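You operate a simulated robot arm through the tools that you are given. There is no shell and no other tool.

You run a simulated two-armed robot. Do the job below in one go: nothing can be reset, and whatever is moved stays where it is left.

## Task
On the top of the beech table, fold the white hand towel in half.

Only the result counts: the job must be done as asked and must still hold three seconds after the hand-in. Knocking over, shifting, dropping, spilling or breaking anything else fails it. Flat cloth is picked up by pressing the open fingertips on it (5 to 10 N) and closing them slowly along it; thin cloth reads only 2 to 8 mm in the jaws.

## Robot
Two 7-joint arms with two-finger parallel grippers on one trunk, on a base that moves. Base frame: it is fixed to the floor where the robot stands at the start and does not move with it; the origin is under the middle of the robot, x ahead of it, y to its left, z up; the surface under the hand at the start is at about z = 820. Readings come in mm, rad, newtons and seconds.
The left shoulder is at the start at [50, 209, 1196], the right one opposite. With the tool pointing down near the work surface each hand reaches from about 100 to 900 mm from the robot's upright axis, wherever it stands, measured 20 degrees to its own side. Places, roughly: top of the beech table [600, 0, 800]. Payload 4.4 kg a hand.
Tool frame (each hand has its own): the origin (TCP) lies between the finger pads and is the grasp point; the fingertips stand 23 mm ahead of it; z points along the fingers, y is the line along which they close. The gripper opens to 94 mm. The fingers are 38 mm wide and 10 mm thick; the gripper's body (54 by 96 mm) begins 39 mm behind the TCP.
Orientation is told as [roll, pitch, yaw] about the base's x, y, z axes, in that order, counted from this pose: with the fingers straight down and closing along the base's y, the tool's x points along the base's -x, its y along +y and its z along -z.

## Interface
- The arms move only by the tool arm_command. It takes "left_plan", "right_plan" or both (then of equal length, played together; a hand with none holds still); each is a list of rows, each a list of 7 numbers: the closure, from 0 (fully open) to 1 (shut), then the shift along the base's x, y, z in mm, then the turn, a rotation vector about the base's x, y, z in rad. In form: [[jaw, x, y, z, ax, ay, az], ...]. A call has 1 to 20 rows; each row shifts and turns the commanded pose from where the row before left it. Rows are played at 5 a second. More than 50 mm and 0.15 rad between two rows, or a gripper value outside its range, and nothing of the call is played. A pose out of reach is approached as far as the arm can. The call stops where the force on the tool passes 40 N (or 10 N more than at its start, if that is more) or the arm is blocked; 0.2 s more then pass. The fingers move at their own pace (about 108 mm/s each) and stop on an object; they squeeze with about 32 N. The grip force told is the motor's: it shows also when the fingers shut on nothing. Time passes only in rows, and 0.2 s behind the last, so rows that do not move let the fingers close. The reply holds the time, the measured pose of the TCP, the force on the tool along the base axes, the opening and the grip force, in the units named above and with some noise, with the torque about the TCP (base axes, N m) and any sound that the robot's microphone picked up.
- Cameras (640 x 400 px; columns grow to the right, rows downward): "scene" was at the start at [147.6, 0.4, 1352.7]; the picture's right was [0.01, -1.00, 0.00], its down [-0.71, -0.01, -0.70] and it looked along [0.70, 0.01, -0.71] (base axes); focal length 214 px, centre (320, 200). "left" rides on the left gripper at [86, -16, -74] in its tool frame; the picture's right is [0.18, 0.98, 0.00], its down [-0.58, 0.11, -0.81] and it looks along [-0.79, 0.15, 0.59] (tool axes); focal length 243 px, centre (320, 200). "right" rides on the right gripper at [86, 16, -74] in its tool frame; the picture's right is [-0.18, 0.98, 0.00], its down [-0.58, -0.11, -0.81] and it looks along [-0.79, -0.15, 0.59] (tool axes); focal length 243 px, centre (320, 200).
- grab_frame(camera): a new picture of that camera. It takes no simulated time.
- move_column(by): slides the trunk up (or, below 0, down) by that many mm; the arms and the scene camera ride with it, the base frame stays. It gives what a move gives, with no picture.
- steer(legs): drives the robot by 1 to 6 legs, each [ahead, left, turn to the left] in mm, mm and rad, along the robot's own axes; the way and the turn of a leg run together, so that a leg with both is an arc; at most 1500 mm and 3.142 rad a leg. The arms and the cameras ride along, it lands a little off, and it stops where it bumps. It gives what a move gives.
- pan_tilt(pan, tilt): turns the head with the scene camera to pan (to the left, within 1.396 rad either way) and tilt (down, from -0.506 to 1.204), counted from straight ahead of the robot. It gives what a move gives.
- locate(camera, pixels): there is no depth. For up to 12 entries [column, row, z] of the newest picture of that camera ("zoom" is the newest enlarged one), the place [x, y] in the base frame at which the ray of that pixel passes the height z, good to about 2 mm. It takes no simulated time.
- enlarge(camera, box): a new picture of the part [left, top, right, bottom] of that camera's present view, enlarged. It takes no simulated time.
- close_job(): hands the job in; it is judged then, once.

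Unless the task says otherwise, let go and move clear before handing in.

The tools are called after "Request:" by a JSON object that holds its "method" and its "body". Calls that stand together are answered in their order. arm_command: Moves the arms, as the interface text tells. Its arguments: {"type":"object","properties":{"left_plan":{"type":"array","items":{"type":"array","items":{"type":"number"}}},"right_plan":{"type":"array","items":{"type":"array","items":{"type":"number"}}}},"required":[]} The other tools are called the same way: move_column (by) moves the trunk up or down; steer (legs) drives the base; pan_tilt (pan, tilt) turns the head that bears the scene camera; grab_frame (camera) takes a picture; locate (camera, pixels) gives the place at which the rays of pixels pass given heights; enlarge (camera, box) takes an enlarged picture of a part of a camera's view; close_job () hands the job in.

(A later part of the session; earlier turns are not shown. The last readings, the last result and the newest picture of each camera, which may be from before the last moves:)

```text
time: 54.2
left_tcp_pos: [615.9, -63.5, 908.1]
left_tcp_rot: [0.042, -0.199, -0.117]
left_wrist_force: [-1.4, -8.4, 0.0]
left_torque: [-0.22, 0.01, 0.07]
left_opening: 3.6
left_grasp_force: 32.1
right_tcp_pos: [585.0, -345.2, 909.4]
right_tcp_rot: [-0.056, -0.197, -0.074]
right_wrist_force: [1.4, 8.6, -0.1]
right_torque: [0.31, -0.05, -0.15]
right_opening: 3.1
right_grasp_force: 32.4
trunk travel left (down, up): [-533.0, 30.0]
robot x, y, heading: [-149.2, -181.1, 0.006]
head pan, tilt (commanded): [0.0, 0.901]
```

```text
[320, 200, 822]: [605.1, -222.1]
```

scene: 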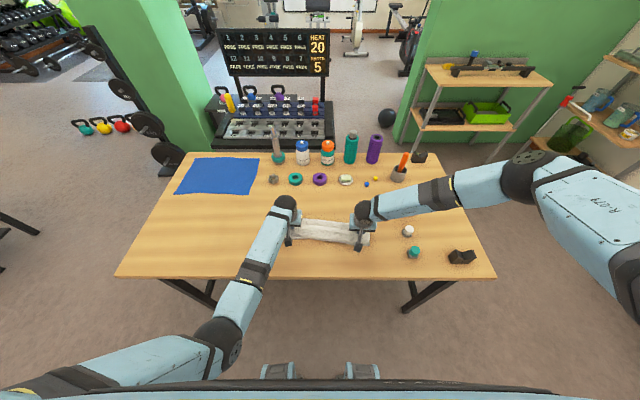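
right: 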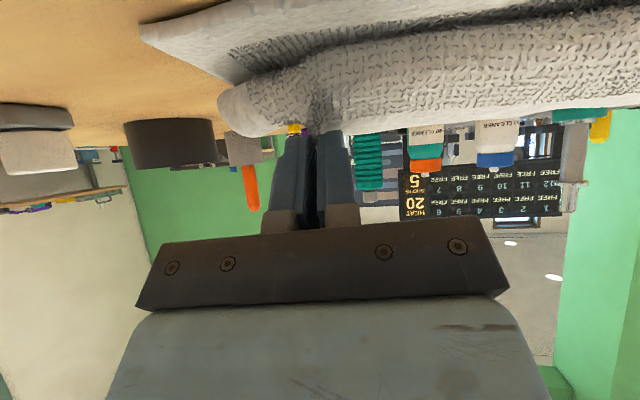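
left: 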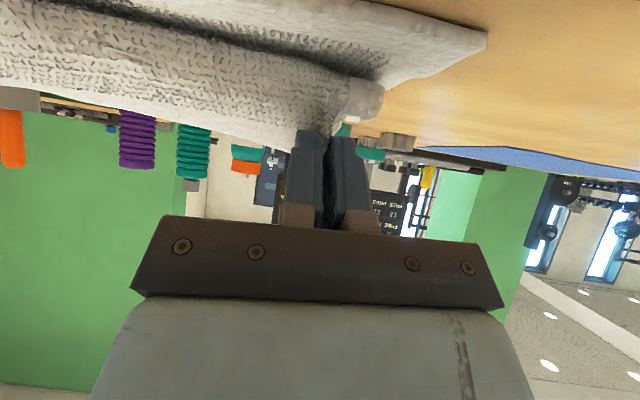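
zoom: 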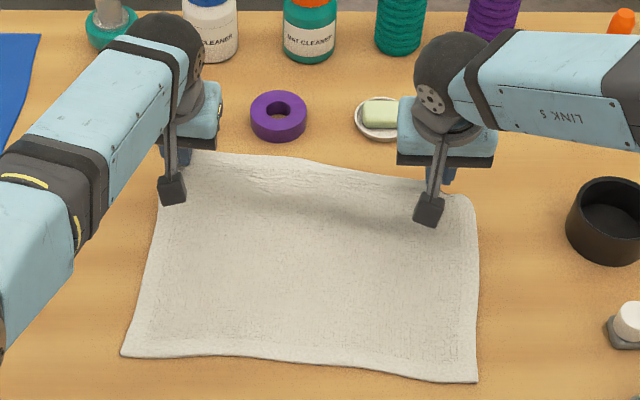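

The towel is laid out flat again with the far edge held. Since it is flat, I can re-grip nearer the edge, so a much shorter strip ends up folded back at landing. I'll measure the corners first.

Request:
{"method": "locate", "body": {"camera": "zoom", "pixels": [[121, 356, 822], [477, 382, 822], [300, 362, 822], [160, 190, 850], [472, 200, 850], [300, 160, 880], [480, 290, 822], [145, 270, 822]]}}

Request:
{"method": "grab_frame", "body": {"camera": "left"}}

Request:
{"method": "grab_frame", "body": {"camera": "right"}}

```text
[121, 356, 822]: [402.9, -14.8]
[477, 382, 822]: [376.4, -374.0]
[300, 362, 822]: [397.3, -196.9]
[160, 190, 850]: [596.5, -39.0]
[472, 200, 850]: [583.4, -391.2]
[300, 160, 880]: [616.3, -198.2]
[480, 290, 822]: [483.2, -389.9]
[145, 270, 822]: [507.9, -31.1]
```

```text
taken
```

left: 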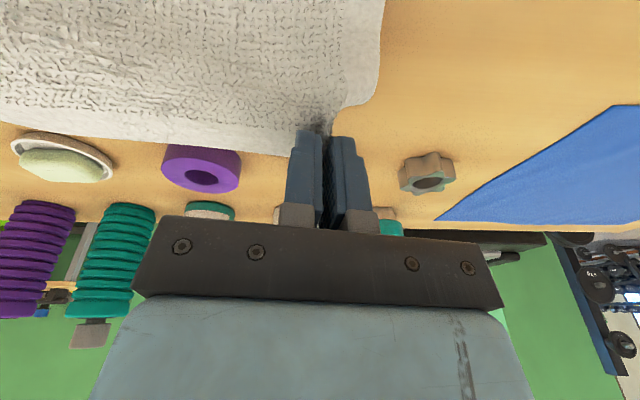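

```text
taken
```

right: 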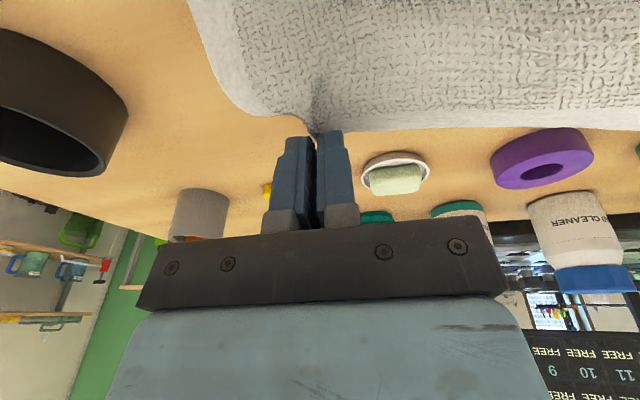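

The flat far edge would be at about x=667 on the left and 640 on the right. I'll drive the base forward about 40 mm and lower the trunk to lay the held edge down on the table.

Request:
{"method": "steer", "body": {"legs": [[38, -9, 0]]}}

Request:
{"method": "move_column", "body": {"by": -45}}

Request:
{"method": "arm_command", "body": {"left_plan": [[1, 0, 0, 0, 0.003, 0.04, 0], [1, 0, 0, 0, 0.003, 0.04, 0], [1, 0, 0, 0, 0.003, 0.04, 0], [1, 0, 0, 0, 0.003, 0.04, 0], [1, 0, 0, 0, 0.003, 0.04, 0], [1, 0, 0, 0, 0, 0, 0]], "right_plan": [[1, 0, 0, 0, 0.003, 0.04, 0], [1, 0, 0, 0, 0.003, 0.04, 0], [1, 0, 0, 0, 0.003, 0.04, 0], [1, 0, 0, 0, 0.003, 0.04, 0], [1, 0, 0, 0, 0.003, 0.04, 0], [1, 0, 0, 0, 0, 0, 0]]}}

Request:
{"method": "enlarge", "body": {"camera": "scene", "box": [240, 140, 432, 260]}}

Request:
{"method": "grab_frame", "body": {"camera": "left"}}

Request:
{"method": "grab_frame", "body": {"camera": "right"}}

```text
time: 55.0
left_tcp_pos: [649.7, -72.7, 910.4]
left_tcp_rot: [0.042, -0.202, -0.117]
left_wrist_force: [-1.3, -8.9, 1.0]
left_torque: [-0.24, -0.01, 0.09]
left_opening: 3.7
left_grasp_force: 32.4
right_tcp_pos: [620.9, -353.4, 910.3]
right_tcp_rot: [-0.056, -0.199, -0.073]
right_wrist_force: [1.0, 9.1, 0.4]
right_torque: [0.25, -0.04, -0.15]
right_opening: 3.4
right_grasp_force: 31.7
trunk travel left (down, up): [-533.0, 30.0]
robot x, y, heading: [-117.8, -186.9, 0.004]
head pan, tilt (commanded): [0.0, 0.901]
```

```text
time: 55.9
left_tcp_pos: [651.7, -73.7, 864.0]
left_tcp_rot: [0.042, -0.2, -0.116]
left_wrist_force: [-0.9, -7.9, 0.8]
left_torque: [-0.2, 0.03, 0.11]
left_opening: 3.7
left_grasp_force: 32.3
right_tcp_pos: [621.7, -353.5, 864.5]
right_tcp_rot: [-0.053, -0.2, -0.075]
right_wrist_force: [0.8, 8.0, 0.7]
right_torque: [0.25, -0.04, -0.15]
right_opening: 3.1
right_grasp_force: 32.0
trunk travel left (down, up): [-488.0, 75.0]
robot x, y, heading: [-119.2, -186.8, 0.003]
head pan, tilt (commanded): [0.0, 0.901]
```

```text
time: 57.3
left_tcp_pos: [638.0, -70.0, 870.1]
left_tcp_rot: [0.031, 0.002, -0.116]
left_wrist_force: [-1.0, -10.7, -0.1]
left_torque: [-0.22, 0.03, 0.15]
left_opening: 3.8
left_grasp_force: 32.1
left hand out of reach, approached as far as the arm can: row 3, 4, 5
right_tcp_pos: [622.1, -354.1, 863.1]
right_tcp_rot: [-0.053, 0.004, -0.073]
right_wrist_force: [0.6, 10.2, 0.0]
right_torque: [0.32, -0.02, -0.18]
right_opening: 3.2
right_grasp_force: 32.1
trunk travel left (down, up): [-488.0, 75.0]
robot x, y, heading: [-123.0, -185.3, 0.005]
head pan, tilt (commanded): [0.0, 0.901]
```

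```text
3.33 times, centred on (336, 200) of scene
```

zoom: 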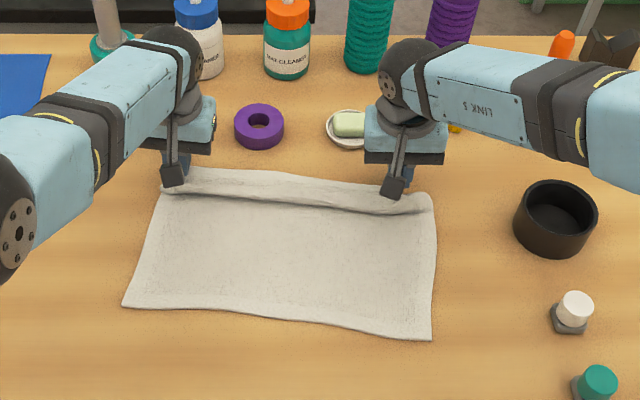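

```text
taken
```

left: 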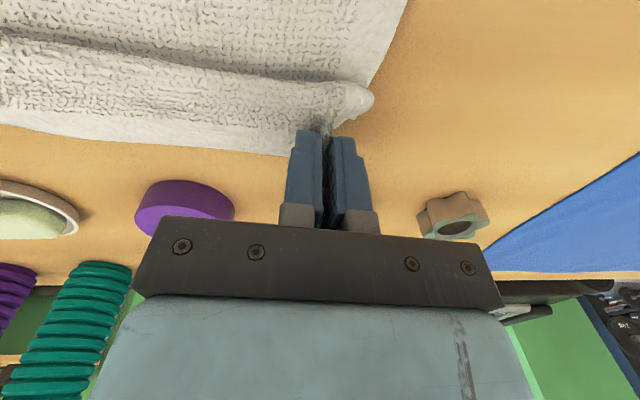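

```text
taken
```

right: 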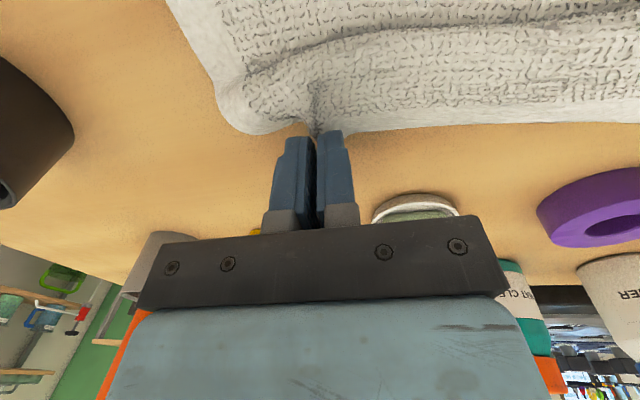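

The left hand is out of reach at x=638 with the trunk this high. I'll draw the hands in slightly, then drive the base forward 60 mm to gain reach.

Request:
{"method": "arm_command", "body": {"left_plan": [[1, -10, 0, 3, 0, 0, 0], [1, -10, 0, 3, 0, 0, 0], [1, -10, 0, 3, 0, 0, 0], [1, -8, 0, 0, 0, 0, 0], [1, 0, 0, 0, 0, 0, 0]], "right_plan": [[1, -12, 0, 4, 0, 0, 0], [1, -12, 0, 4, 0, 0, 0], [1, -12, 0, 4, 0, 0, 0], [1, -12, 0, 4, 0, 0, 0], [1, 0, 0, 0, 0, 0, 0]]}}

Request:
{"method": "steer", "body": {"legs": [[60, -3, 0]]}}

Request:
{"method": "enlarge", "body": {"camera": "scene", "box": [240, 140, 432, 260]}}

```text
time: 58.5
left_tcp_pos: [600.1, -68.9, 876.6]
left_tcp_rot: [0.032, 0.001, -0.115]
left_wrist_force: [-1.5, -9.3, -0.1]
left_torque: [-0.23, 0.01, 0.15]
left_opening: 3.8
left_grasp_force: 32.1
right_tcp_pos: [574.6, -354.0, 879.5]
right_tcp_rot: [-0.055, 0.004, -0.076]
right_wrist_force: [1.5, 10.1, 0.9]
right_torque: [0.29, -0.02, -0.24]
right_opening: 3.2
right_grasp_force: 32.0
trunk travel left (down, up): [-488.0, 75.0]
robot x, y, heading: [-119.9, -187.1, 0.007]
head pan, tilt (commanded): [0.0, 0.901]
```

```text
time: 59.5
left_tcp_pos: [657.0, -73.0, 877.8]
left_tcp_rot: [0.035, 0.002, -0.115]
left_wrist_force: [-0.5, -9.1, -0.2]
left_torque: [-0.17, 0.03, 0.13]
left_opening: 4.0
left_grasp_force: 31.7
right_tcp_pos: [633.0, -355.2, 878.8]
right_tcp_rot: [-0.056, 0.003, -0.074]
right_wrist_force: [0.3, 9.6, -0.1]
right_torque: [0.25, -0.07, -0.21]
right_opening: 3.0
right_grasp_force: 31.5
trunk travel left (down, up): [-488.0, 75.0]
robot x, y, heading: [-61.9, -190.4, 0.007]
head pan, tilt (commanded): [0.0, 0.901]
```

```text
3.33 times, centred on (336, 200) of scene
```

zoom: 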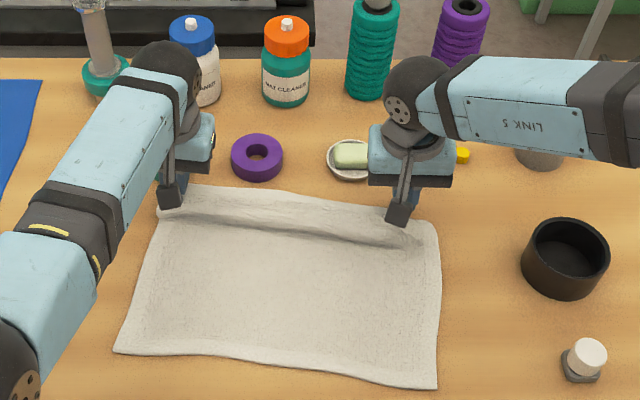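

Both hands are at the flat-towel positions (657,-73) and (633,-355) at z≈878. I'll lower the edge to the table.

Request:
{"method": "arm_command", "body": {"left_plan": [[1, 0, 0, -10, 0, 0, 0], [1, 0, 0, -10, 0, 0, 0], [1, 0, 0, -9, 0, 0, 0], [1, 0, 0, 0, 0, 0, 0]], "right_plan": [[1, 0, 0, -10, 0, 0, 0], [1, 0, 0, -10, 0, 0, 0], [1, 0, 0, -10, 0, 0, 0], [1, 0, 0, 0, 0, 0, 0]]}}

Request:
{"method": "enlarge", "body": {"camera": "scene", "box": [240, 140, 432, 260]}}

Request:
{"method": "locate", "body": {"camera": "zoom", "pixels": [[115, 352, 822], [436, 388, 822], [280, 364, 822], [300, 196, 824], [230, 188, 824], [440, 232, 824], [155, 215, 824]]}}

```text
time: 60.5
left_tcp_pos: [657.9, -73.1, 851.0]
left_tcp_rot: [0.032, 0.0, -0.116]
left_wrist_force: [-1.5, -8.4, 2.4]
left_torque: [-0.15, 0.04, 0.14]
left_opening: 3.7
left_grasp_force: 31.9
right_tcp_pos: [633.0, -354.4, 852.0]
right_tcp_rot: [-0.055, 0.002, -0.074]
right_wrist_force: [0.7, 7.6, 12.0]
right_torque: [0.18, 0.11, -0.14]
right_opening: 3.0
right_grasp_force: 32.3
trunk travel left (down, up): [-488.0, 75.0]
robot x, y, heading: [-61.7, -187.5, 0.006]
head pan, tilt (commanded): [0.0, 0.901]
```

```text
3.33 times, centred on (336, 200) of scene
```

zoom: 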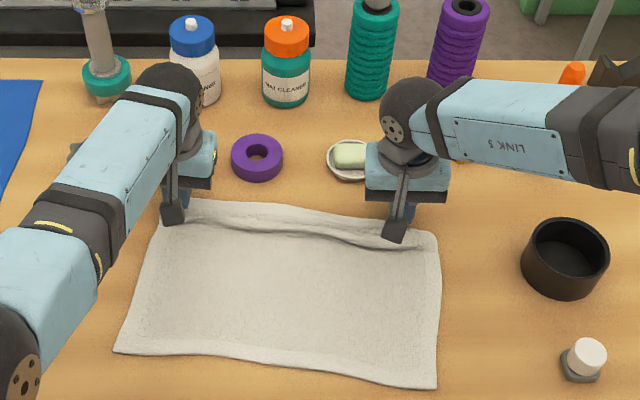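

```text
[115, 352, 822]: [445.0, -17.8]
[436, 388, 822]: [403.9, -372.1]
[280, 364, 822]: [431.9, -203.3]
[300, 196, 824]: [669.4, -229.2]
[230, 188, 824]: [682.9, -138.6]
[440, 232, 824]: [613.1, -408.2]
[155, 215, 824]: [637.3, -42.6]
```

The towel's near edge has been carried forward to about (445,-18) to (404,-372), and the far edge is resting near the table. I'll open the fingers here so the bunched edge relaxes, then look.

Request:
{"method": "arm_command", "body": {"left_plan": [[0.95, 0, 0, 0, 0, 0, 0], [0.85, 0, 0, 0, 0, 0, 0], [0.7, 0, 0, 1, 0, 0, 0], [0.57, 0, 0, 4, 0, 0, 0], [0.57, 0, 0, 10, 0, 0, 0], [0.57, 0, 0, 10, 0, 0, 0]], "right_plan": [[0.95, 0, 0, 1, 0, 0, 0], [0.85, 0, 0, 0, 0, 0, 0], [0.7, 0, 0, 1, 0, 0, 0], [0.57, 0, 0, 4, 0, 0, 0], [0.57, 0, 0, 10, 0, 0, 0], [0.57, 0, 0, 10, 0, 0, 0]]}}

Request:
{"method": "grab_frame", "body": {"camera": "left"}}

Request:
{"method": "grab_frame", "body": {"camera": "right"}}

Request:
{"method": "enlarge", "body": {"camera": "scene", "box": [240, 140, 432, 260]}}

```text
time: 61.9
left_tcp_pos: [657.5, -70.7, 874.6]
left_tcp_rot: [0.033, 0.002, -0.117]
left_wrist_force: [0.7, 0.4, 1.0]
left_torque: [0.01, 0.01, -0.02]
left_opening: 40.3
left_grasp_force: 0.1
right_tcp_pos: [632.6, -356.2, 876.7]
right_tcp_rot: [-0.054, 0.004, -0.073]
right_wrist_force: [0.3, 0.1, 0.0]
right_torque: [-0.02, 0.0, -0.01]
right_opening: 40.4
right_grasp_force: 0.0
trunk travel left (down, up): [-488.0, 75.0]
robot x, y, heading: [-59.8, -187.6, 0.005]
head pan, tilt (commanded): [0.0, 0.901]
```

```text
taken
```

left: 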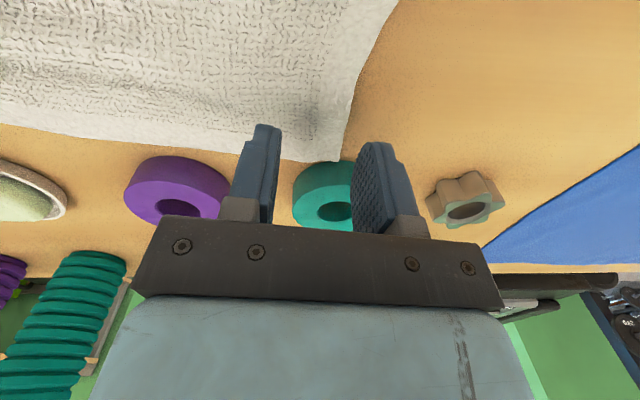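

```text
taken
```

right: 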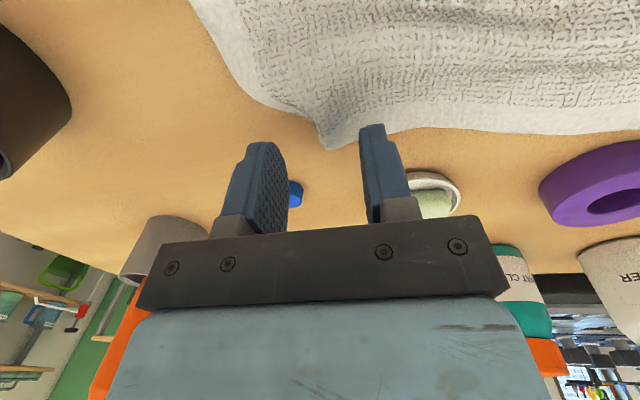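

```text
3.33 times, centred on (336, 200) of scene
```

zoom: 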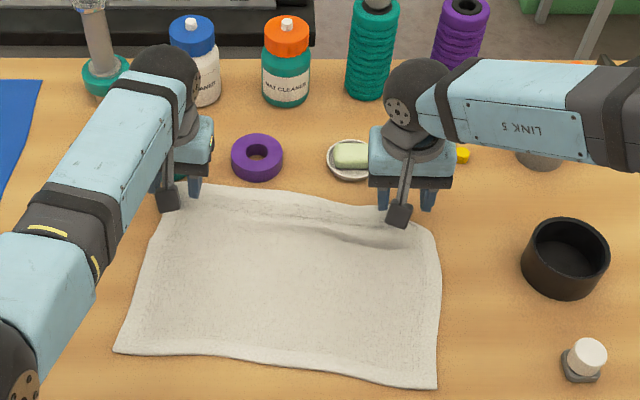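

The edge relaxed nearly flat. In the left view the corner is at about (342,161) and in the right view at about (328,149). I'll locate both and their neighbouring edges.

Request:
{"method": "locate", "body": {"camera": "left", "pixels": [[341, 161, 823], [280, 158, 823], [200, 147, 823], [100, 138, 823], [355, 100, 823], [390, 20, 823]]}}

Request:
{"method": "locate", "body": {"camera": "right", "pixels": [[328, 149, 823], [400, 133, 823], [470, 127, 823], [560, 132, 823], [300, 118, 823], [240, 88, 823], [195, 5, 823]]}}

Request:
{"method": "locate", "body": {"camera": "zoom", "pixels": [[115, 352, 822], [436, 388, 822], [300, 195, 824], [435, 235, 824], [258, 160, 822], [350, 160, 822]]}}

```text
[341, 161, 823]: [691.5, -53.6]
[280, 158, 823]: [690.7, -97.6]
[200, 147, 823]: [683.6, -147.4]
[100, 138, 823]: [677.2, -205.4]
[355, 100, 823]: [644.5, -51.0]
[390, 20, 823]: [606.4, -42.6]
```

```text
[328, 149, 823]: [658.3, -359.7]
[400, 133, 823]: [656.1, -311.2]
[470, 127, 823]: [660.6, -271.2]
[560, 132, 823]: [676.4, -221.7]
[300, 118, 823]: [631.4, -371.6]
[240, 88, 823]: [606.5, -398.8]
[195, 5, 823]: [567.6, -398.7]
```

```text
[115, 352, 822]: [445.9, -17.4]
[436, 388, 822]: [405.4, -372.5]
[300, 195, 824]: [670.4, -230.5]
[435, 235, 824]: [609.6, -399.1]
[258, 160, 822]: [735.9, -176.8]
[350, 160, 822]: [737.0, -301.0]
```

Corner A is at (691,-54), but corner B is pulled in to (658,-360), with the right edge bending in from (606,-399). I'll press the right fingertips lightly near B and drag outward to straighten that corner.

Request:
{"method": "arm_command", "body": {"right_plan": [[0.57, 5, 9, -8, 0, 0, 0], [0.57, 4, 9, -9, 0, 0, 0], [0.57, 0, 0, -8, 0, 0, 0], [0.57, 0, 0, -3, 0, 0, 0], [0.57, 0, 0, -1.5, 0, 0, 0], [0.57, 0, 0, 0, 0, 0, 0]]}}

```text
time: 63.3
left_tcp_pos: [657.5, -72.3, 875.4]
left_tcp_rot: [0.034, -0.001, -0.115]
left_wrist_force: [-0.1, 0.0, -0.8]
left_torque: [0.0, -0.01, 0.01]
left_opening: 40.3
left_grasp_force: 0.0
right_tcp_pos: [641.7, -337.3, 846.6]
right_tcp_rot: [-0.054, 0.0, -0.073]
right_wrist_force: [2.8, 2.1, 12.5]
right_torque: [0.17, 0.0, -0.05]
right_opening: 40.4
right_grasp_force: 0.1
trunk travel left (down, up): [-488.0, 75.0]
robot x, y, heading: [-61.1, -190.4, 0.002]
head pan, tilt (commanded): [0.0, 0.901]
```

The right hand presses with 12.5 N; I'll ease that slightly and drag outward.

Request:
{"method": "arm_command", "body": {"right_plan": [[0.57, 0, 0, 0.5, 0, 0, 0], [0.57, 0.5, -5, 0, 0, 0, 0], [0.57, 0.5, -5, 0, 0, 0, 0], [0.57, 0.5, -5, 0, 0, 0, 0], [0.57, 0.5, -5, 0, 0, 0, 0], [0.57, 0.5, -5, 0, 0, 0, 0], [0.57, 0.5, -5, 0, 0, 0, 0], [0.57, 0, 0, 0, 0, 0, 0], [0.57, 0, 0, 8, 0, 0, 0], [0.57, 0, 0, 12, 0, 0, 0]]}}

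Request:
{"method": "grab_frame", "body": {"camera": "right"}}

Request:
{"method": "enlarge", "body": {"camera": "scene", "box": [240, 140, 432, 260]}}

```text
time: 65.5
left_tcp_pos: [658.0, -71.6, 874.4]
left_tcp_rot: [0.032, 0.0, -0.115]
left_wrist_force: [0.0, 0.3, 0.4]
left_torque: [-0.01, 0.0, -0.01]
left_opening: 40.3
left_grasp_force: 0.0
right_tcp_pos: [643.6, -367.3, 867.7]
right_tcp_rot: [-0.057, 0.003, -0.073]
right_wrist_force: [-0.3, 0.4, -1.0]
right_torque: [-0.02, 0.01, -0.03]
right_opening: 40.4
right_grasp_force: 0.0
trunk travel left (down, up): [-488.0, 75.0]
robot x, y, heading: [-62.0, -192.0, 0.006]
head pan, tilt (commanded): [0.0, 0.901]
```

```text
taken
```

right: 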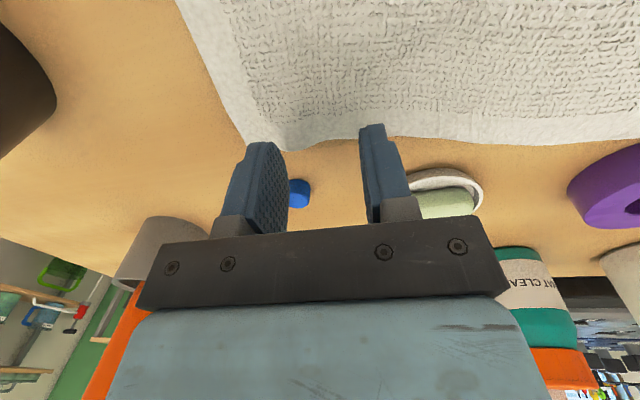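

```text
3.33 times, centred on (336, 200) of scene
```

zoom: 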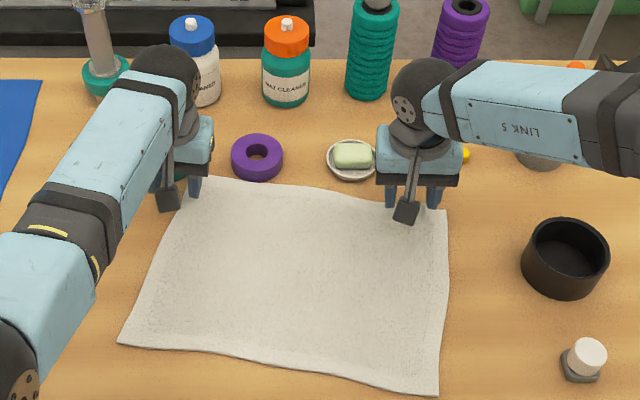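

The wipe straightened the corner nicely and the towel is flat and rectangular again. I'll locate all the corners and the far edge.

Request:
{"method": "locate", "body": {"camera": "zoom", "pixels": [[447, 208, 822], [437, 397, 822], [117, 343, 822], [200, 178, 822], [300, 187, 822], [280, 360, 822]]}}

Request:
{"method": "locate", "body": {"camera": "right", "pixels": [[250, 140, 822], [300, 148, 822], [350, 140, 822], [430, 137, 822], [520, 144, 822], [200, 55, 822]]}}

Request:
{"method": "grab_frame", "body": {"camera": "left"}}

```text
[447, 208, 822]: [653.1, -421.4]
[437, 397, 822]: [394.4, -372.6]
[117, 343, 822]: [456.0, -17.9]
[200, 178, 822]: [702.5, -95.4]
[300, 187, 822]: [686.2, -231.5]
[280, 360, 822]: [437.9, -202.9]
```

```text
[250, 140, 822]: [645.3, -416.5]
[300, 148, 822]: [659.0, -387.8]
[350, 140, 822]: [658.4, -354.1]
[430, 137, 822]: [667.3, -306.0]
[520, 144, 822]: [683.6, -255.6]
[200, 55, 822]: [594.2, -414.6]
```

```text
taken
```

left: 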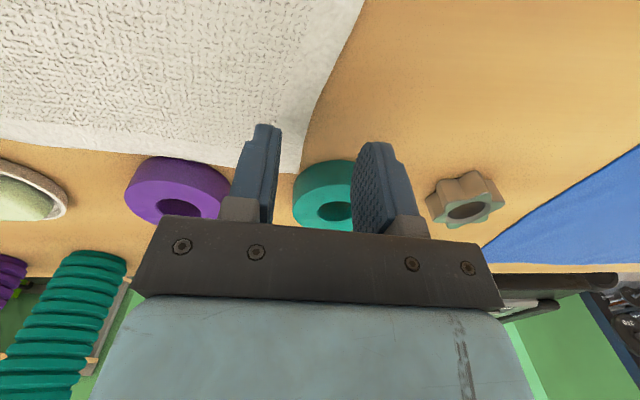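

Corner A now sits only a few mm from the teal ring near (745,-68), and the towel is turned about 10°. I'll pull the towel back towards the robot by pressing fingertips near its near edge and dragging, with the left side moving more. First I'll move the hands over the near side.

Request:
{"method": "arm_command", "body": {"left_plan": [[0.57, 0, 0, 20, 0, 0, 0], [0.57, -35, 0, 10, 0, 0, 0], [0.57, -35, 0, 0, 0, 0, 0], [0.57, -35, 0, 0, 0, 0, 0], [0.57, -35, -2, 0, 0, 0, 0], [0.57, -33, -2, 0, 0, 0, 0], [0.57, 0, 0, -15, 0, 0, 0], [0.57, 0, 0, -20, 0, 0, 0], [0.57, 0, 0, -15, 0, 0, 0], [0.57, 0, 0, 0, 0, 0, 0]], "right_plan": [[0.57, 0, 0, 20, 0, 0, 0], [0.57, -41, 9.5, 10, 0, 0, 0], [0.57, -41, 9.5, 0, 0, 0, 0], [0.57, -41, 9.5, 0, 0, 0, 0], [0.57, -41, 9.5, 0, 0, 0, 0], [0.57, -41, 9, 0, 0, 0, 0], [0.57, 0, 0, -15, 0, 0, 0], [0.57, 0, 0, -20, 0, 0, 0], [0.57, 0, 0, -10, 0, 0, 0], [0.57, 0, 0, 0, 0, 0, 0]]}}

Request:
{"method": "enlarge", "body": {"camera": "scene", "box": [230, 130, 438, 260]}}

```text
time: 67.9
left_tcp_pos: [513.2, -71.0, 878.8]
left_tcp_rot: [0.046, -0.046, -0.113]
left_wrist_force: [0.2, -0.6, -0.3]
left_torque: [0.0, -0.01, -0.03]
left_opening: 40.3
left_grasp_force: 0.1
right_tcp_pos: [440.5, -319.9, 850.4]
right_tcp_rot: [-0.054, 0.003, -0.072]
right_wrist_force: [-0.2, 0.4, 0.6]
right_torque: [0.0, 0.0, 0.0]
right_opening: 40.6
right_grasp_force: 0.0
trunk travel left (down, up): [-488.0, 75.0]
robot x, y, heading: [-58.7, -191.4, 0.001]
head pan, tilt (commanded): [0.0, 0.901]
stopped in row 10 (left hand): the arm was blocked; the commanded pose is now the measured one
```

```text
3.08 times, centred on (334, 195) of scene
```

zoom: 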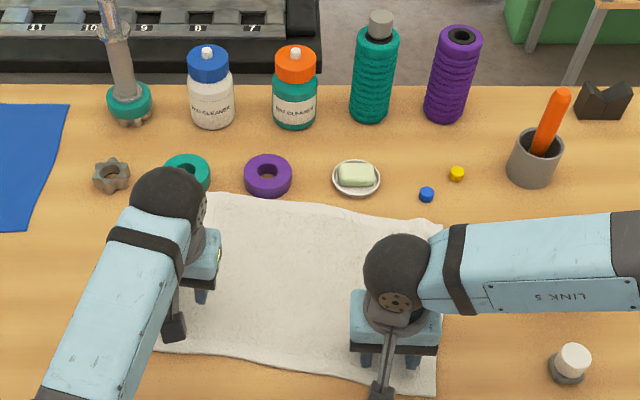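

The left arm is blocked again at (513,-71,879) even with the hand upright. I'll look at its whole posture.

Request:
{"method": "pan_tilt", "body": {"pan": 0.3, "tilt": 0.95}}

Request:
{"method": "grab_frame", "body": {"camera": "scene"}}

```text
time: 68.7
left_tcp_pos: [513.7, -71.8, 877.9]
left_tcp_rot: [0.044, -0.045, -0.115]
left_wrist_force: [-0.3, 0.1, 0.1]
left_torque: [0.01, 0.0, 0.02]
left_opening: 40.5
left_grasp_force: 0.0
right_tcp_pos: [441.0, -319.3, 851.5]
right_tcp_rot: [-0.055, 0.003, -0.075]
right_wrist_force: [1.0, 0.0, 0.1]
right_torque: [0.0, 0.02, 0.01]
right_opening: 40.6
right_grasp_force: 0.0
trunk travel left (down, up): [-488.0, 75.0]
robot x, y, heading: [-64.5, -190.4, 0.004]
head pan, tilt (commanded): [0.3, 0.949]
```

```text
taken
```

scene: 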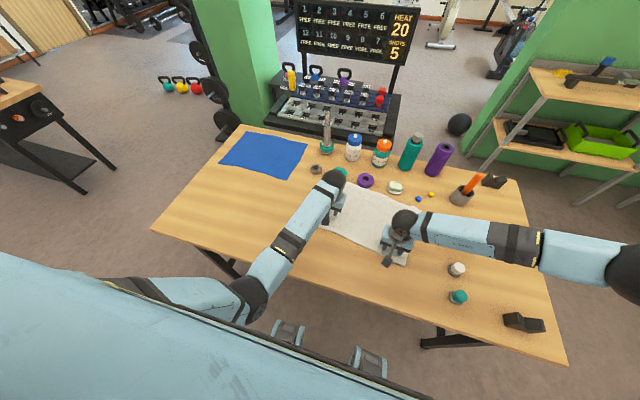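

Request:
{"method": "locate", "body": {"camera": "scene", "pixels": [[248, 300, 800], [248, 300, 850], [248, 300, 900], [248, 300, 950], [248, 300, 1000], [248, 300, 1050], [320, 195, 1050], [330, 185, 1050], [290, 245, 900], [290, 245, 950], [290, 245, 1000]]}}

```text
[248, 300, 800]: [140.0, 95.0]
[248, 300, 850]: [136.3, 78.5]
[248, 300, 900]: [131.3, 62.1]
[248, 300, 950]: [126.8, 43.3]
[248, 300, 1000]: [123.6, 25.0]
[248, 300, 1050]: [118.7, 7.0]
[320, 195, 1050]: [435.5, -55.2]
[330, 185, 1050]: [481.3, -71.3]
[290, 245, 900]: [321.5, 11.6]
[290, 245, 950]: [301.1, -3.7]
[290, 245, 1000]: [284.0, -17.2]
```

My geometry puts the elbow near (124,27,993), clear of the table, so the left arm is limited by its folded-under posture rather than by contact. I'll swing the empty left hand up and out to its own side so the elbow comes out, like the right arm, and then bring it back in.

Request:
{"method": "arm_command", "body": {"left_plan": [[0.57, 0, 0, 43, 0, 0, 0], [0.57, 0, 0, 43, 0, 0, 0], [0.57, 0, 0, 43, 0, 0, 0], [0.57, 0, 0, 43, 0, 0, 0], [0.57, -8, 38, 0, 0, 0, 0], [0.57, -8, 38, 0, 0, 0, 0], [0.57, -8, 38, 0, 0, 0, 0], [0.57, -8, 38, 0, 0, 0, 0], [0.57, -8, 38, 0, 0, 0, 0], [0.57, -8, 38, 0, 0, 0, 0], [0.57, -8, 38, 0, 0, 0, 0], [0.57, -8, 38, 0, 0, 0, 0], [0.57, -8, 38, 0, 0, 0, 0], [0.57, -8, 38, 0, 0, 0, 0], [0.57, 0, 0, 0, 0, 0, 0]]}}

Request:
{"method": "grab_frame", "body": {"camera": "scene"}}

```text
time: 69.9
left_tcp_pos: [509.9, 44.8, 1039.1]
left_tcp_rot: [0.187, -0.03, -0.07]
left_wrist_force: [-0.7, 0.2, 0.4]
left_torque: [0.01, -0.02, 0.01]
left_opening: 40.5
left_grasp_force: 0.0
right_tcp_pos: [439.8, -318.0, 852.6]
right_tcp_rot: [-0.053, 0.004, -0.074]
right_wrist_force: [0.1, 0.4, 0.1]
right_torque: [-0.04, 0.02, 0.02]
right_opening: 40.6
right_grasp_force: 0.0
trunk travel left (down, up): [-488.0, 75.0]
robot x, y, heading: [-60.8, -188.0, 0.009]
head pan, tilt (commanded): [0.3, 0.949]
stopped in row 6 (left hand): the arm was blocked; the commanded pose is now the measured one
```

```text
taken
```

scene: 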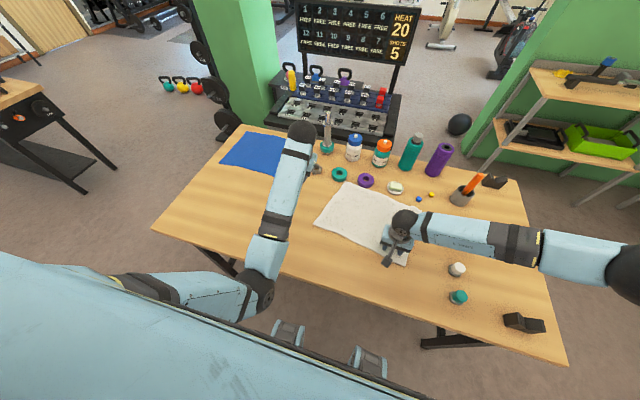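

The left elbow is swivelled inward in front of the torso, and that posture is what jams the arm. I'll keep moving the left hand outward in smaller steps to free it.

Request:
{"method": "arm_command", "body": {"left_plan": [[0.57, 0, 25, 0, 0, 0, 0], [0.57, 0, 25, 0, 0, 0, 0], [0.57, 0, 25, 0, 0, 0, 0], [0.57, 0, 25, 0, 0, 0, 0], [0.57, 0, 25, 0, 0, 0, 0], [0.57, 0, 25, 0, 0, 0, 0], [0.57, 0, 25, 0, 0, 0, 0], [0.57, 0, 25, 0, 0, 0, 0], [0.57, 0, 0, 0, 0, 0, 0]]}}

Request:
{"method": "grab_frame", "body": {"camera": "scene"}}

```text
time: 71.9
left_tcp_pos: [511.4, 245.3, 1039.6]
left_tcp_rot: [0.187, -0.031, -0.07]
left_wrist_force: [0.5, -0.1, 0.7]
left_torque: [0.05, 0.01, 0.02]
left_opening: 40.4
left_grasp_force: 0.1
right_tcp_pos: [440.8, -320.6, 852.0]
right_tcp_rot: [-0.053, 0.003, -0.073]
right_wrist_force: [0.3, -0.4, -0.6]
right_torque: [0.01, -0.01, -0.01]
right_opening: 40.7
right_grasp_force: 0.1
trunk travel left (down, up): [-488.0, 75.0]
robot x, y, heading: [-59.7, -190.9, 0.006]
head pan, tilt (commanded): [0.3, 0.949]
```

```text
taken
```

scene: 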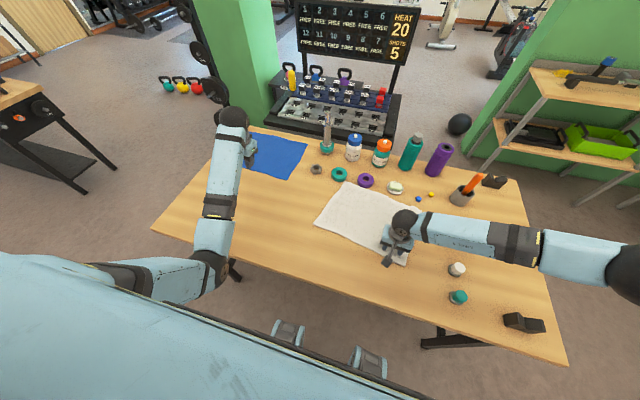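

The left arm moves freely on its own side. I'll bring the hand up, out and closer so the elbow folds outward, and level its roll.

Request:
{"method": "arm_command", "body": {"left_plan": [[0.57, -12, 13, 22, -0.02, 0.003, 0.008], [0.57, -12, 13, 22, -0.02, 0.003, 0.008], [0.57, -12, 13, 22, -0.02, 0.003, 0.008], [0.57, -12, 13, 22, -0.02, 0.003, 0.008], [0.57, -12, 13, 22, -0.02, 0.003, 0.008], [0.57, -12, 13, 22, -0.02, 0.003, 0.008], [0.57, -12, 13, 22, -0.02, 0.003, 0.008], [0.57, -12, 13, 22, -0.02, 0.003, 0.008], [0.57, -12, 13, 0, -0.02, 0.003, 0.008], [0.57, -12, 13, 0, 0, 0, 0], [0.57, 0, 0, 0, 0, 0, 0]]}}

Request:
{"method": "grab_frame", "body": {"camera": "scene"}}

```text
time: 74.3
left_tcp_pos: [390.6, 373.6, 1215.5]
left_tcp_rot: [0.007, -0.01, 0.006]
left_wrist_force: [-0.4, 0.1, -0.2]
left_torque: [-0.02, 0.04, -0.04]
left_opening: 40.4
left_grasp_force: 0.0
right_tcp_pos: [441.1, -319.3, 852.5]
right_tcp_rot: [-0.055, 0.003, -0.073]
right_wrist_force: [0.9, -0.6, 0.0]
right_torque: [0.01, 0.0, -0.03]
right_opening: 40.3
right_grasp_force: 0.0
trunk travel left (down, up): [-488.0, 75.0]
robot x, y, heading: [-60.3, -190.1, 0.006]
head pan, tilt (commanded): [0.3, 0.949]
```

```text
taken
```

scene: 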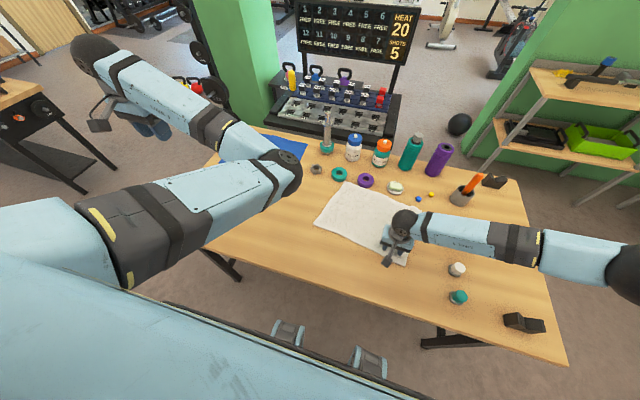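

The left elbow is now clearly pointing inward. I'll try to force it outward by turning the empty left hand's fingers to point right, high above the table, since that needs the forearm to come in from the left.

Request:
{"method": "arm_command", "body": {"left_plan": [[0.57, 0, -20, -5, -0.13, 0, 0], [0.57, 0, -20, -5, -0.13, 0, 0], [0.57, 0, -20, -5, -0.13, 0, 0], [0.57, 0, -20, -5, -0.13, 0, 0], [0.57, 0, -20, -5, -0.13, 0, 0], [0.57, 0, -20, -5, -0.13, 0, 0], [0.57, 0, -20, -5, -0.13, 0, 0], [0.57, 0, -20, -5, -0.13, 0, 0], [0.57, 0, -20, -5, -0.13, 0, 0], [0.57, 0, -20, -5, -0.13, 0, 0], [0.57, 0, -20, -5, -0.13, 0, 0], [0.57, 0, -20, -5, -0.13, 0, 0], [0.57, 0, 0, 0, 0, 0, 0]]}}

Request:
{"method": "grab_frame", "body": {"camera": "scene"}}

```text
time: 77.1
left_tcp_pos: [380.0, 155.7, 1161.0]
left_tcp_rot: [-1.464, 0.004, 0.012]
left_wrist_force: [0.1, 0.1, -0.4]
left_torque: [0.01, -0.01, -0.03]
left_opening: 40.5
left_grasp_force: 0.0
left hand out of reach, approached as far as the arm can: row 12
right_tcp_pos: [441.1, -318.6, 851.1]
right_tcp_rot: [-0.054, 0.004, -0.074]
right_wrist_force: [-0.6, -0.1, 0.2]
right_torque: [0.03, 0.03, -0.01]
right_opening: 40.7
right_grasp_force: 0.2
trunk travel left (down, up): [-488.0, 75.0]
robot x, y, heading: [-62.3, -189.8, 0.011]
head pan, tilt (commanded): [0.3, 0.949]
```

```text
taken
```

scene: 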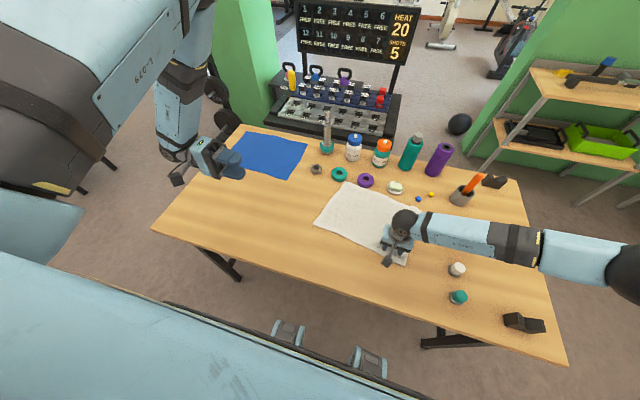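

The left arm flipped to an elbow-up-and-out posture, with the forearm now coming in from the left at (180,110). I'll turn the fingers back down while moving towards the work area and check that the posture stays.

Request:
{"method": "arm_command", "body": {"left_plan": [[0.57, 5, -8, -8, 0.13, 0, 0], [0.57, 5, -8, -8, 0.13, 0, 0], [0.57, 5, -8, -8, 0.13, 0, 0], [0.57, 5, -8, -8, 0.13, 0, 0], [0.57, 5, -8, -8, 0.13, 0, 0], [0.57, 5, -8, -8, 0.13, 0, 0], [0.57, 5, -8, -8, 0.13, 0, 0], [0.57, 5, -8, -8, 0.13, 0, 0], [0.57, 5, -8, -8, 0.13, 0, 0], [0.57, 5, -8, -8, 0.13, 0, 0], [0.57, 5, -8, -8, 0.13, 0, 0], [0.57, 5, -8, -8, 0.034, 0, 0], [0.57, 0, 0, 0, 0, 0, 0]]}}

Request:
{"method": "grab_frame", "body": {"camera": "scene"}}

```text
time: 79.9
left_tcp_pos: [467.8, 173.9, 1055.0]
left_tcp_rot: [0.001, -0.011, 0.007]
left_wrist_force: [0.9, 0.6, 0.0]
left_torque: [0.03, -0.01, 0.0]
left_opening: 40.4
left_grasp_force: 0.0
left hand out of reach, approached as far as the arm can: row 7, 8, 9, 10, 11, 12
right_tcp_pos: [440.0, -319.7, 851.2]
right_tcp_rot: [-0.055, 0.004, -0.072]
right_wrist_force: [-0.9, 0.1, -0.3]
right_torque: [-0.01, -0.01, 0.0]
right_opening: 40.4
right_grasp_force: 0.0
trunk travel left (down, up): [-488.0, 75.0]
robot x, y, heading: [-63.8, -190.2, 0.003]
head pan, tilt (commanded): [0.3, 0.949]
```

```text
taken
```

scene: 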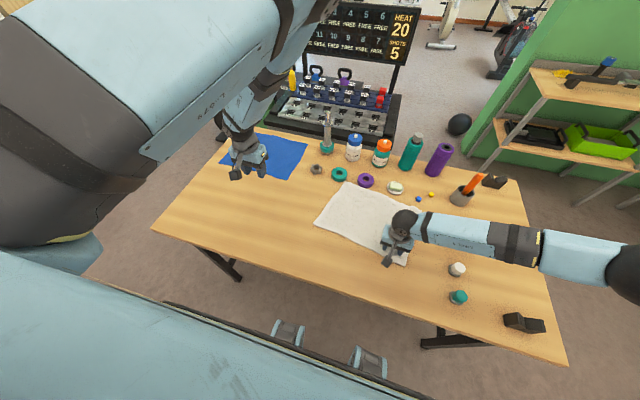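

The elbow is now up high in front of the head, and inward reach is limited at this height. I'll bring the hand back to its own side and lower it so the elbow can swing out and down.

Request:
{"method": "arm_command", "body": {"left_plan": [[0.57, 10, 45, 0, 0, 0, 0], [0.57, 10, 45, 0, 0, 0, 0], [0.57, 10, 40, -5, 0, 0, 0], [0.57, 0, 10, -25, 0, 0, 0], [0.57, 0, 10, -25, 0, 0, 0], [0.57, 0, 10, -25, 0, 0, 0], [0.57, 0, 0, -25, 0, 0, 0], [0.57, 0, 0, -25, 0, 0, 0], [0.57, 0, 0, -20, 0, 0, 0], [0.57, 0, 0, 0, 0, 0, 0]]}}

Request:
{"method": "grab_frame", "body": {"camera": "scene"}}

```text
time: 82.1
left_tcp_pos: [497.9, 336.2, 904.3]
left_tcp_rot: [0.0, -0.01, 0.007]
left_wrist_force: [-0.2, -0.4, -0.4]
left_torque: [0.05, 0.04, -0.03]
left_opening: 40.7
left_grasp_force: 0.1
right_tcp_pos: [441.7, -318.9, 852.5]
right_tcp_rot: [-0.054, 0.002, -0.072]
right_wrist_force: [0.4, 0.2, -0.5]
right_torque: [0.0, -0.02, -0.01]
right_opening: 40.2
right_grasp_force: 0.1
trunk travel left (down, up): [-488.0, 75.0]
robot x, y, heading: [-60.9, -189.8, 0.006]
head pan, tilt (commanded): [0.3, 0.949]
```

```text
taken
```

scene: 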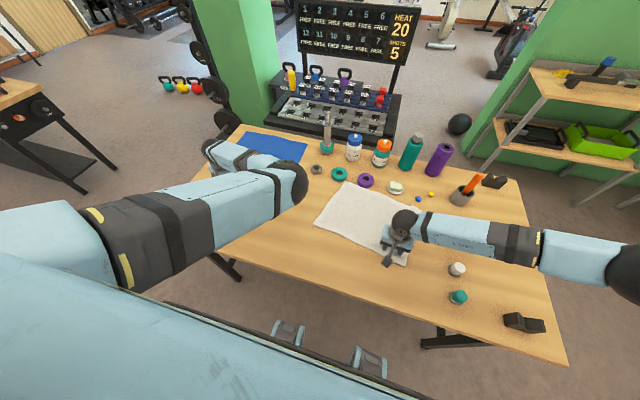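

The elbow fell back inward. I'll repeat the finger-right turn, but this time bring the hand inward over the work area before turning the fingers down again.

Request:
{"method": "arm_command", "body": {"left_plan": [[0.57, -7.5, -15, 16.6, -0.113, 0, 0], [0.57, -7.5, -15, 16.6, -0.113, 0, 0], [0.57, -7.5, -15, 16.6, -0.113, 0, 0], [0.57, -7.5, -15, 16.6, -0.113, 0, 0], [0.57, -7.5, -15, 16.6, -0.113, 0, 0], [0.57, -7.5, -15, 16.6, -0.113, 0, 0], [0.57, -7.5, -15, 16.6, -0.113, 0, 0], [0.57, -7.5, -15, 16.6, -0.113, 0, 0], [0.57, -7.5, -15, 16.6, -0.113, 0, 0], [0.57, -7.5, -15, 16.6, -0.113, 0, 0], [0.57, -7.5, -15, 16.6, -0.113, 0, 0], [0.57, -7.5, -15, 16.6, -0.113, 0, 0], [0.57, -7.5, -15, 16.6, -0.113, 0, 0], [0.57, 8, -32, -5, 0, 0, 0], [0.57, 8, -32, -5, 0, 0, 0], [0.57, 8, -32, -5, 0, 0, 0], [0.57, 8, -32, -5, 0, 0, 0], [0.57, 8, -32, -5, 0, 0, 0], [0.57, 0, 0, 0, 0, 0, 0]]}}

Request:
{"method": "grab_frame", "body": {"camera": "scene"}}

```text
time: 86.1
left_tcp_pos: [447.0, 29.4, 1090.6]
left_tcp_rot: [-1.399, 0.005, 0.01]
left_wrist_force: [0.5, -0.8, 0.1]
left_torque: [-0.03, -0.02, 0.01]
left_opening: 40.4
left_grasp_force: 0.0
left hand out of reach, approached as far as the arm can: row 13, 14, 15, 16, 17, 18
right_tcp_pos: [440.3, -320.0, 853.0]
right_tcp_rot: [-0.055, 0.005, -0.071]
right_wrist_force: [0.1, -0.2, -0.2]
right_torque: [-0.03, 0.01, 0.0]
right_opening: 40.6
right_grasp_force: 0.0
trunk travel left (down, up): [-488.0, 75.0]
robot x, y, heading: [-59.8, -188.0, 0.005]
head pan, tilt (commanded): [0.3, 0.949]
```

```text
taken
```

scene: 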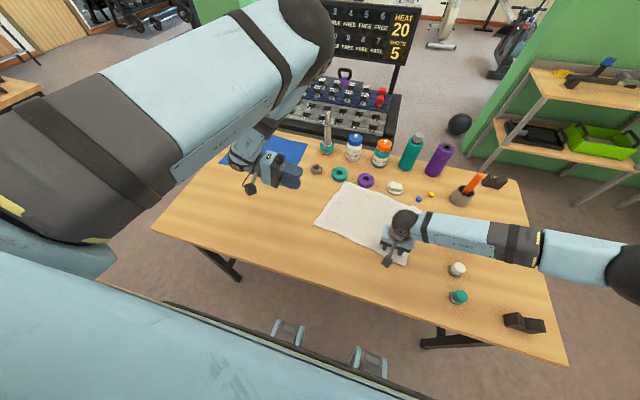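

The elbow is still on the inner, upper side. I'll return the hand to fingers-down, stretch it forward low where the elbow hangs below, and try the turn from there so that the elbow swings out to the left.

Request:
{"method": "arm_command", "body": {"left_plan": [[0.57, 5.2, 18, -4.2, 0.117, 0, 0], [0.57, 5.2, 18, -4.2, 0.117, 0, 0], [0.57, 5.2, 18, -4.2, 0.117, 0, 0], [0.57, 5.2, 18, -4.2, 0.117, 0, 0], [0.57, 5.2, 18, -4.2, 0.117, 0, 0], [0.57, 5.2, 18, -4.2, 0.117, 0, 0], [0.57, 5.2, 18, -4.2, 0.117, 0, 0], [0.57, 5.2, 18, -4.2, 0.117, 0, 0], [0.57, 5.2, 18, -4.2, 0.117, 0, 0], [0.57, 5.2, 18, -4.2, 0.117, 0, 0], [0.57, 5.2, 18, -4.2, 0.117, 0, 0], [0.57, 5.2, 18, -4.2, 0.117, 0, 0], [0.57, 18, 0, -12, 0, 0, 0], [0.57, 18, 0, -12, 0, 0, 0], [0.57, 18, 0, -12, 0, 0, 0], [0.57, 18, 0, -12, 0, 0, 0], [0.57, 18, 0, -12, 0, 0, 0], [0.57, 18, 0, -12, 0, 0, 0], [0.57, 0, 0, 0, 0, 0, 0]]}}

Request:
{"method": "grab_frame", "body": {"camera": "scene"}}

```text
time: 90.1
left_tcp_pos: [623.0, 241.5, 968.6]
left_tcp_rot: [-0.013, -0.008, 0.007]
left_wrist_force: [0.5, 0.0, -0.2]
left_torque: [0.0, 0.02, 0.02]
left_opening: 40.5
left_grasp_force: 0.1
right_tcp_pos: [441.0, -319.8, 851.9]
right_tcp_rot: [-0.054, 0.003, -0.072]
right_wrist_force: [-1.1, 0.3, -0.2]
right_torque: [-0.01, -0.02, -0.01]
right_opening: 40.2
right_grasp_force: 0.0
trunk travel left (down, up): [-488.0, 75.0]
robot x, y, heading: [-56.8, -192.4, 0.005]
head pan, tilt (commanded): [0.3, 0.949]
```

```text
taken
```

scene: 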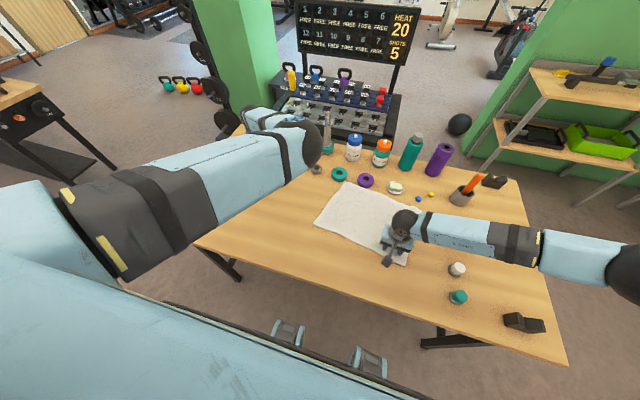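

The left arm is now elbow-high. I'll test whether it can come inward to the towel in this posture.

Request:
{"method": "arm_command", "body": {"left_plan": [[0.57, 0, -35, 0, 0, 0, 0], [0.57, 0, -35, 0, 0, 0, 0], [0.57, 0, -35, 0, 0, 0, 0], [0.57, 0, -35, 0, 0, 0, 0], [0.57, 0, -35, 0, 0, 0, 0], [0.57, 0, -35, 0, 0, 0, 0], [0.57, 0, -35, 0, 0, 0, 0], [0.57, 0, -35, 0, 0, 0, 0], [0.57, 0, 0, 0, 0, 0, 0]]}}

Request:
{"method": "grab_frame", "body": {"camera": "scene"}}

```text
time: 92.1
left_tcp_pos: [666.8, -1.5, 946.0]
left_tcp_rot: [-0.011, -0.008, 0.008]
left_wrist_force: [0.4, -0.5, 0.0]
left_torque: [0.02, 0.0, 0.0]
left_opening: 40.4
left_grasp_force: 0.1
left hand out of reach, approached as far as the arm can: row 6, 7, 8
right_tcp_pos: [440.9, -318.3, 852.7]
right_tcp_rot: [-0.054, 0.002, -0.072]
right_wrist_force: [-0.1, 0.3, -0.6]
right_torque: [0.02, 0.03, 0.02]
right_opening: 40.4
right_grasp_force: 0.0
trunk travel left (down, up): [-488.0, 75.0]
robot x, y, heading: [-57.8, -185.6, 0.005]
head pan, tilt (commanded): [0.3, 0.949]
```

```text
taken
```

scene: 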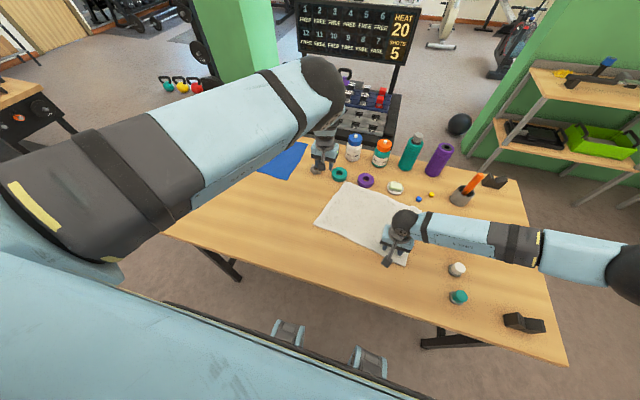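

The elbow now sits directly over the hand and inward reach is still limited. I'll reset the posture by drawing the left hand back to its side with the fingers turned forward, which should drop the elbow down beside the body.

Request:
{"method": "arm_command", "body": {"left_plan": [[0.57, 0, 15, 15, 0, -0.08, 0], [0.57, -5, 15, 15, 0, -0.08, 0], [0.57, -10, 10, 15, 0, -0.08, 0], [0.57, -16, 5, 10, 0, -0.08, 0], [0.57, -16, 5, 10, 0, -0.08, 0], [0.57, -16, 5, 10, 0, -0.08, 0], [0.57, -16, 5, 10, 0, -0.08, 0], [0.57, -16, 5, 10, 0, -0.08, 0], [0.57, -16, 5, 10, 0, -0.08, 0], [0.57, -16, 5, 10, 0, -0.08, 0], [0.57, -16, 5, 10, 0, -0.08, 0], [0.57, -16, 5, 10, 0, -0.08, 0], [0.57, -16, 5, 10, 0, -0.08, 0], [0.57, -16, 5, 5, 0, -0.08, 0], [0.57, -16, 5, 0, 0, -0.08, 0], [0.57, -16, 5, 0, 0, -0.08, 0], [0.57, -16, 5, 0, 0, -0.08, 0], [0.57, 0, 0, 0, 0, 0, 0]]}}

Request:
{"method": "grab_frame", "body": {"camera": "scene"}}

```text
time: 95.9
left_tcp_pos: [487.7, 196.5, 1076.8]
left_tcp_rot: [-0.044, -1.367, 0.033]
left_wrist_force: [-0.7, -0.1, -0.2]
left_torque: [-0.01, 0.0, -0.01]
left_opening: 40.3
left_grasp_force: 0.1
left hand out of reach, approached as far as the arm can: row 1, 2, 3, 4, 5, 6, 7, 8, 9, 10, 11
right_tcp_pos: [440.5, -319.1, 852.3]
right_tcp_rot: [-0.053, 0.005, -0.073]
right_wrist_force: [-0.4, -1.2, 0.2]
right_torque: [0.03, 0.02, -0.04]
right_opening: 40.4
right_grasp_force: 0.1
trunk travel left (down, up): [-488.0, 75.0]
robot x, y, heading: [-59.5, -193.5, 0.01]
head pan, tilt (commanded): [0.3, 0.949]
```

```text
taken
```

scene: 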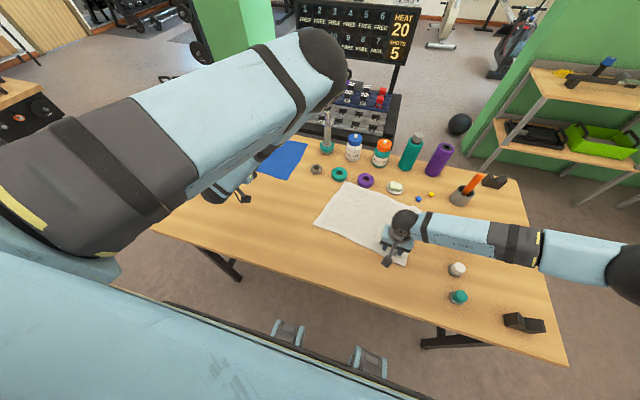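

The posture did not flip this way either. I'll put the fingers down again with the forearm hanging below the elbow. Then I'll swing the whole arm outward about the left shoulder, yaw included, so the elbow itself goes out to the left.

Request:
{"method": "arm_command", "body": {"left_plan": [[0.57, 13, -13, -8, 0, 0.136, 0], [0.57, 13, -13, -8, 0, 0.136, 0], [0.57, 13, -13, -8, 0, 0.136, 0], [0.57, 13, -13, -8, 0, 0.136, 0], [0.57, 13, -13, -8, 0, 0.136, 0], [0.57, 13, -13, -8, 0, 0.136, 0], [0.57, 13, -13, -8, 0, 0.136, 0], [0.57, 13, -13, -8, 0, 0.136, 0], [0.57, 13, -13, -8, 0, 0.136, 0], [0.57, 13, -10, -8, 0, 0.136, 0], [0.57, 0, 0, 0, 0, 0, 0]]}}

Request:
{"method": "grab_frame", "body": {"camera": "scene"}}

```text
time: 98.3
left_tcp_pos: [626.7, 104.9, 988.4]
left_tcp_rot: [-0.012, -0.008, 0.006]
left_wrist_force: [-0.1, -0.5, 0.2]
left_torque: [-0.02, 0.02, -0.03]
left_opening: 40.3
left_grasp_force: 0.2
left hand out of reach, approached as far as the arm can: row 2, 3, 4, 5
right_tcp_pos: [441.1, -318.7, 852.7]
right_tcp_rot: [-0.054, 0.003, -0.071]
right_wrist_force: [-0.1, -0.5, 0.1]
right_torque: [-0.05, 0.02, -0.02]
right_opening: 40.5
right_grasp_force: 0.1
trunk travel left (down, up): [-488.0, 75.0]
robot x, y, heading: [-62.0, -189.8, 0.008]
head pan, tilt (commanded): [0.3, 0.949]
```

```text
taken
```

scene: 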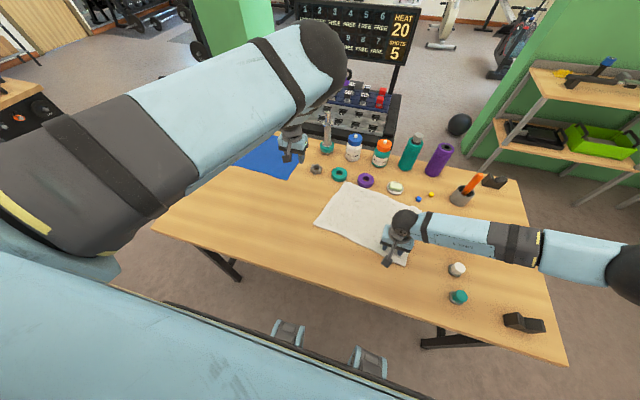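

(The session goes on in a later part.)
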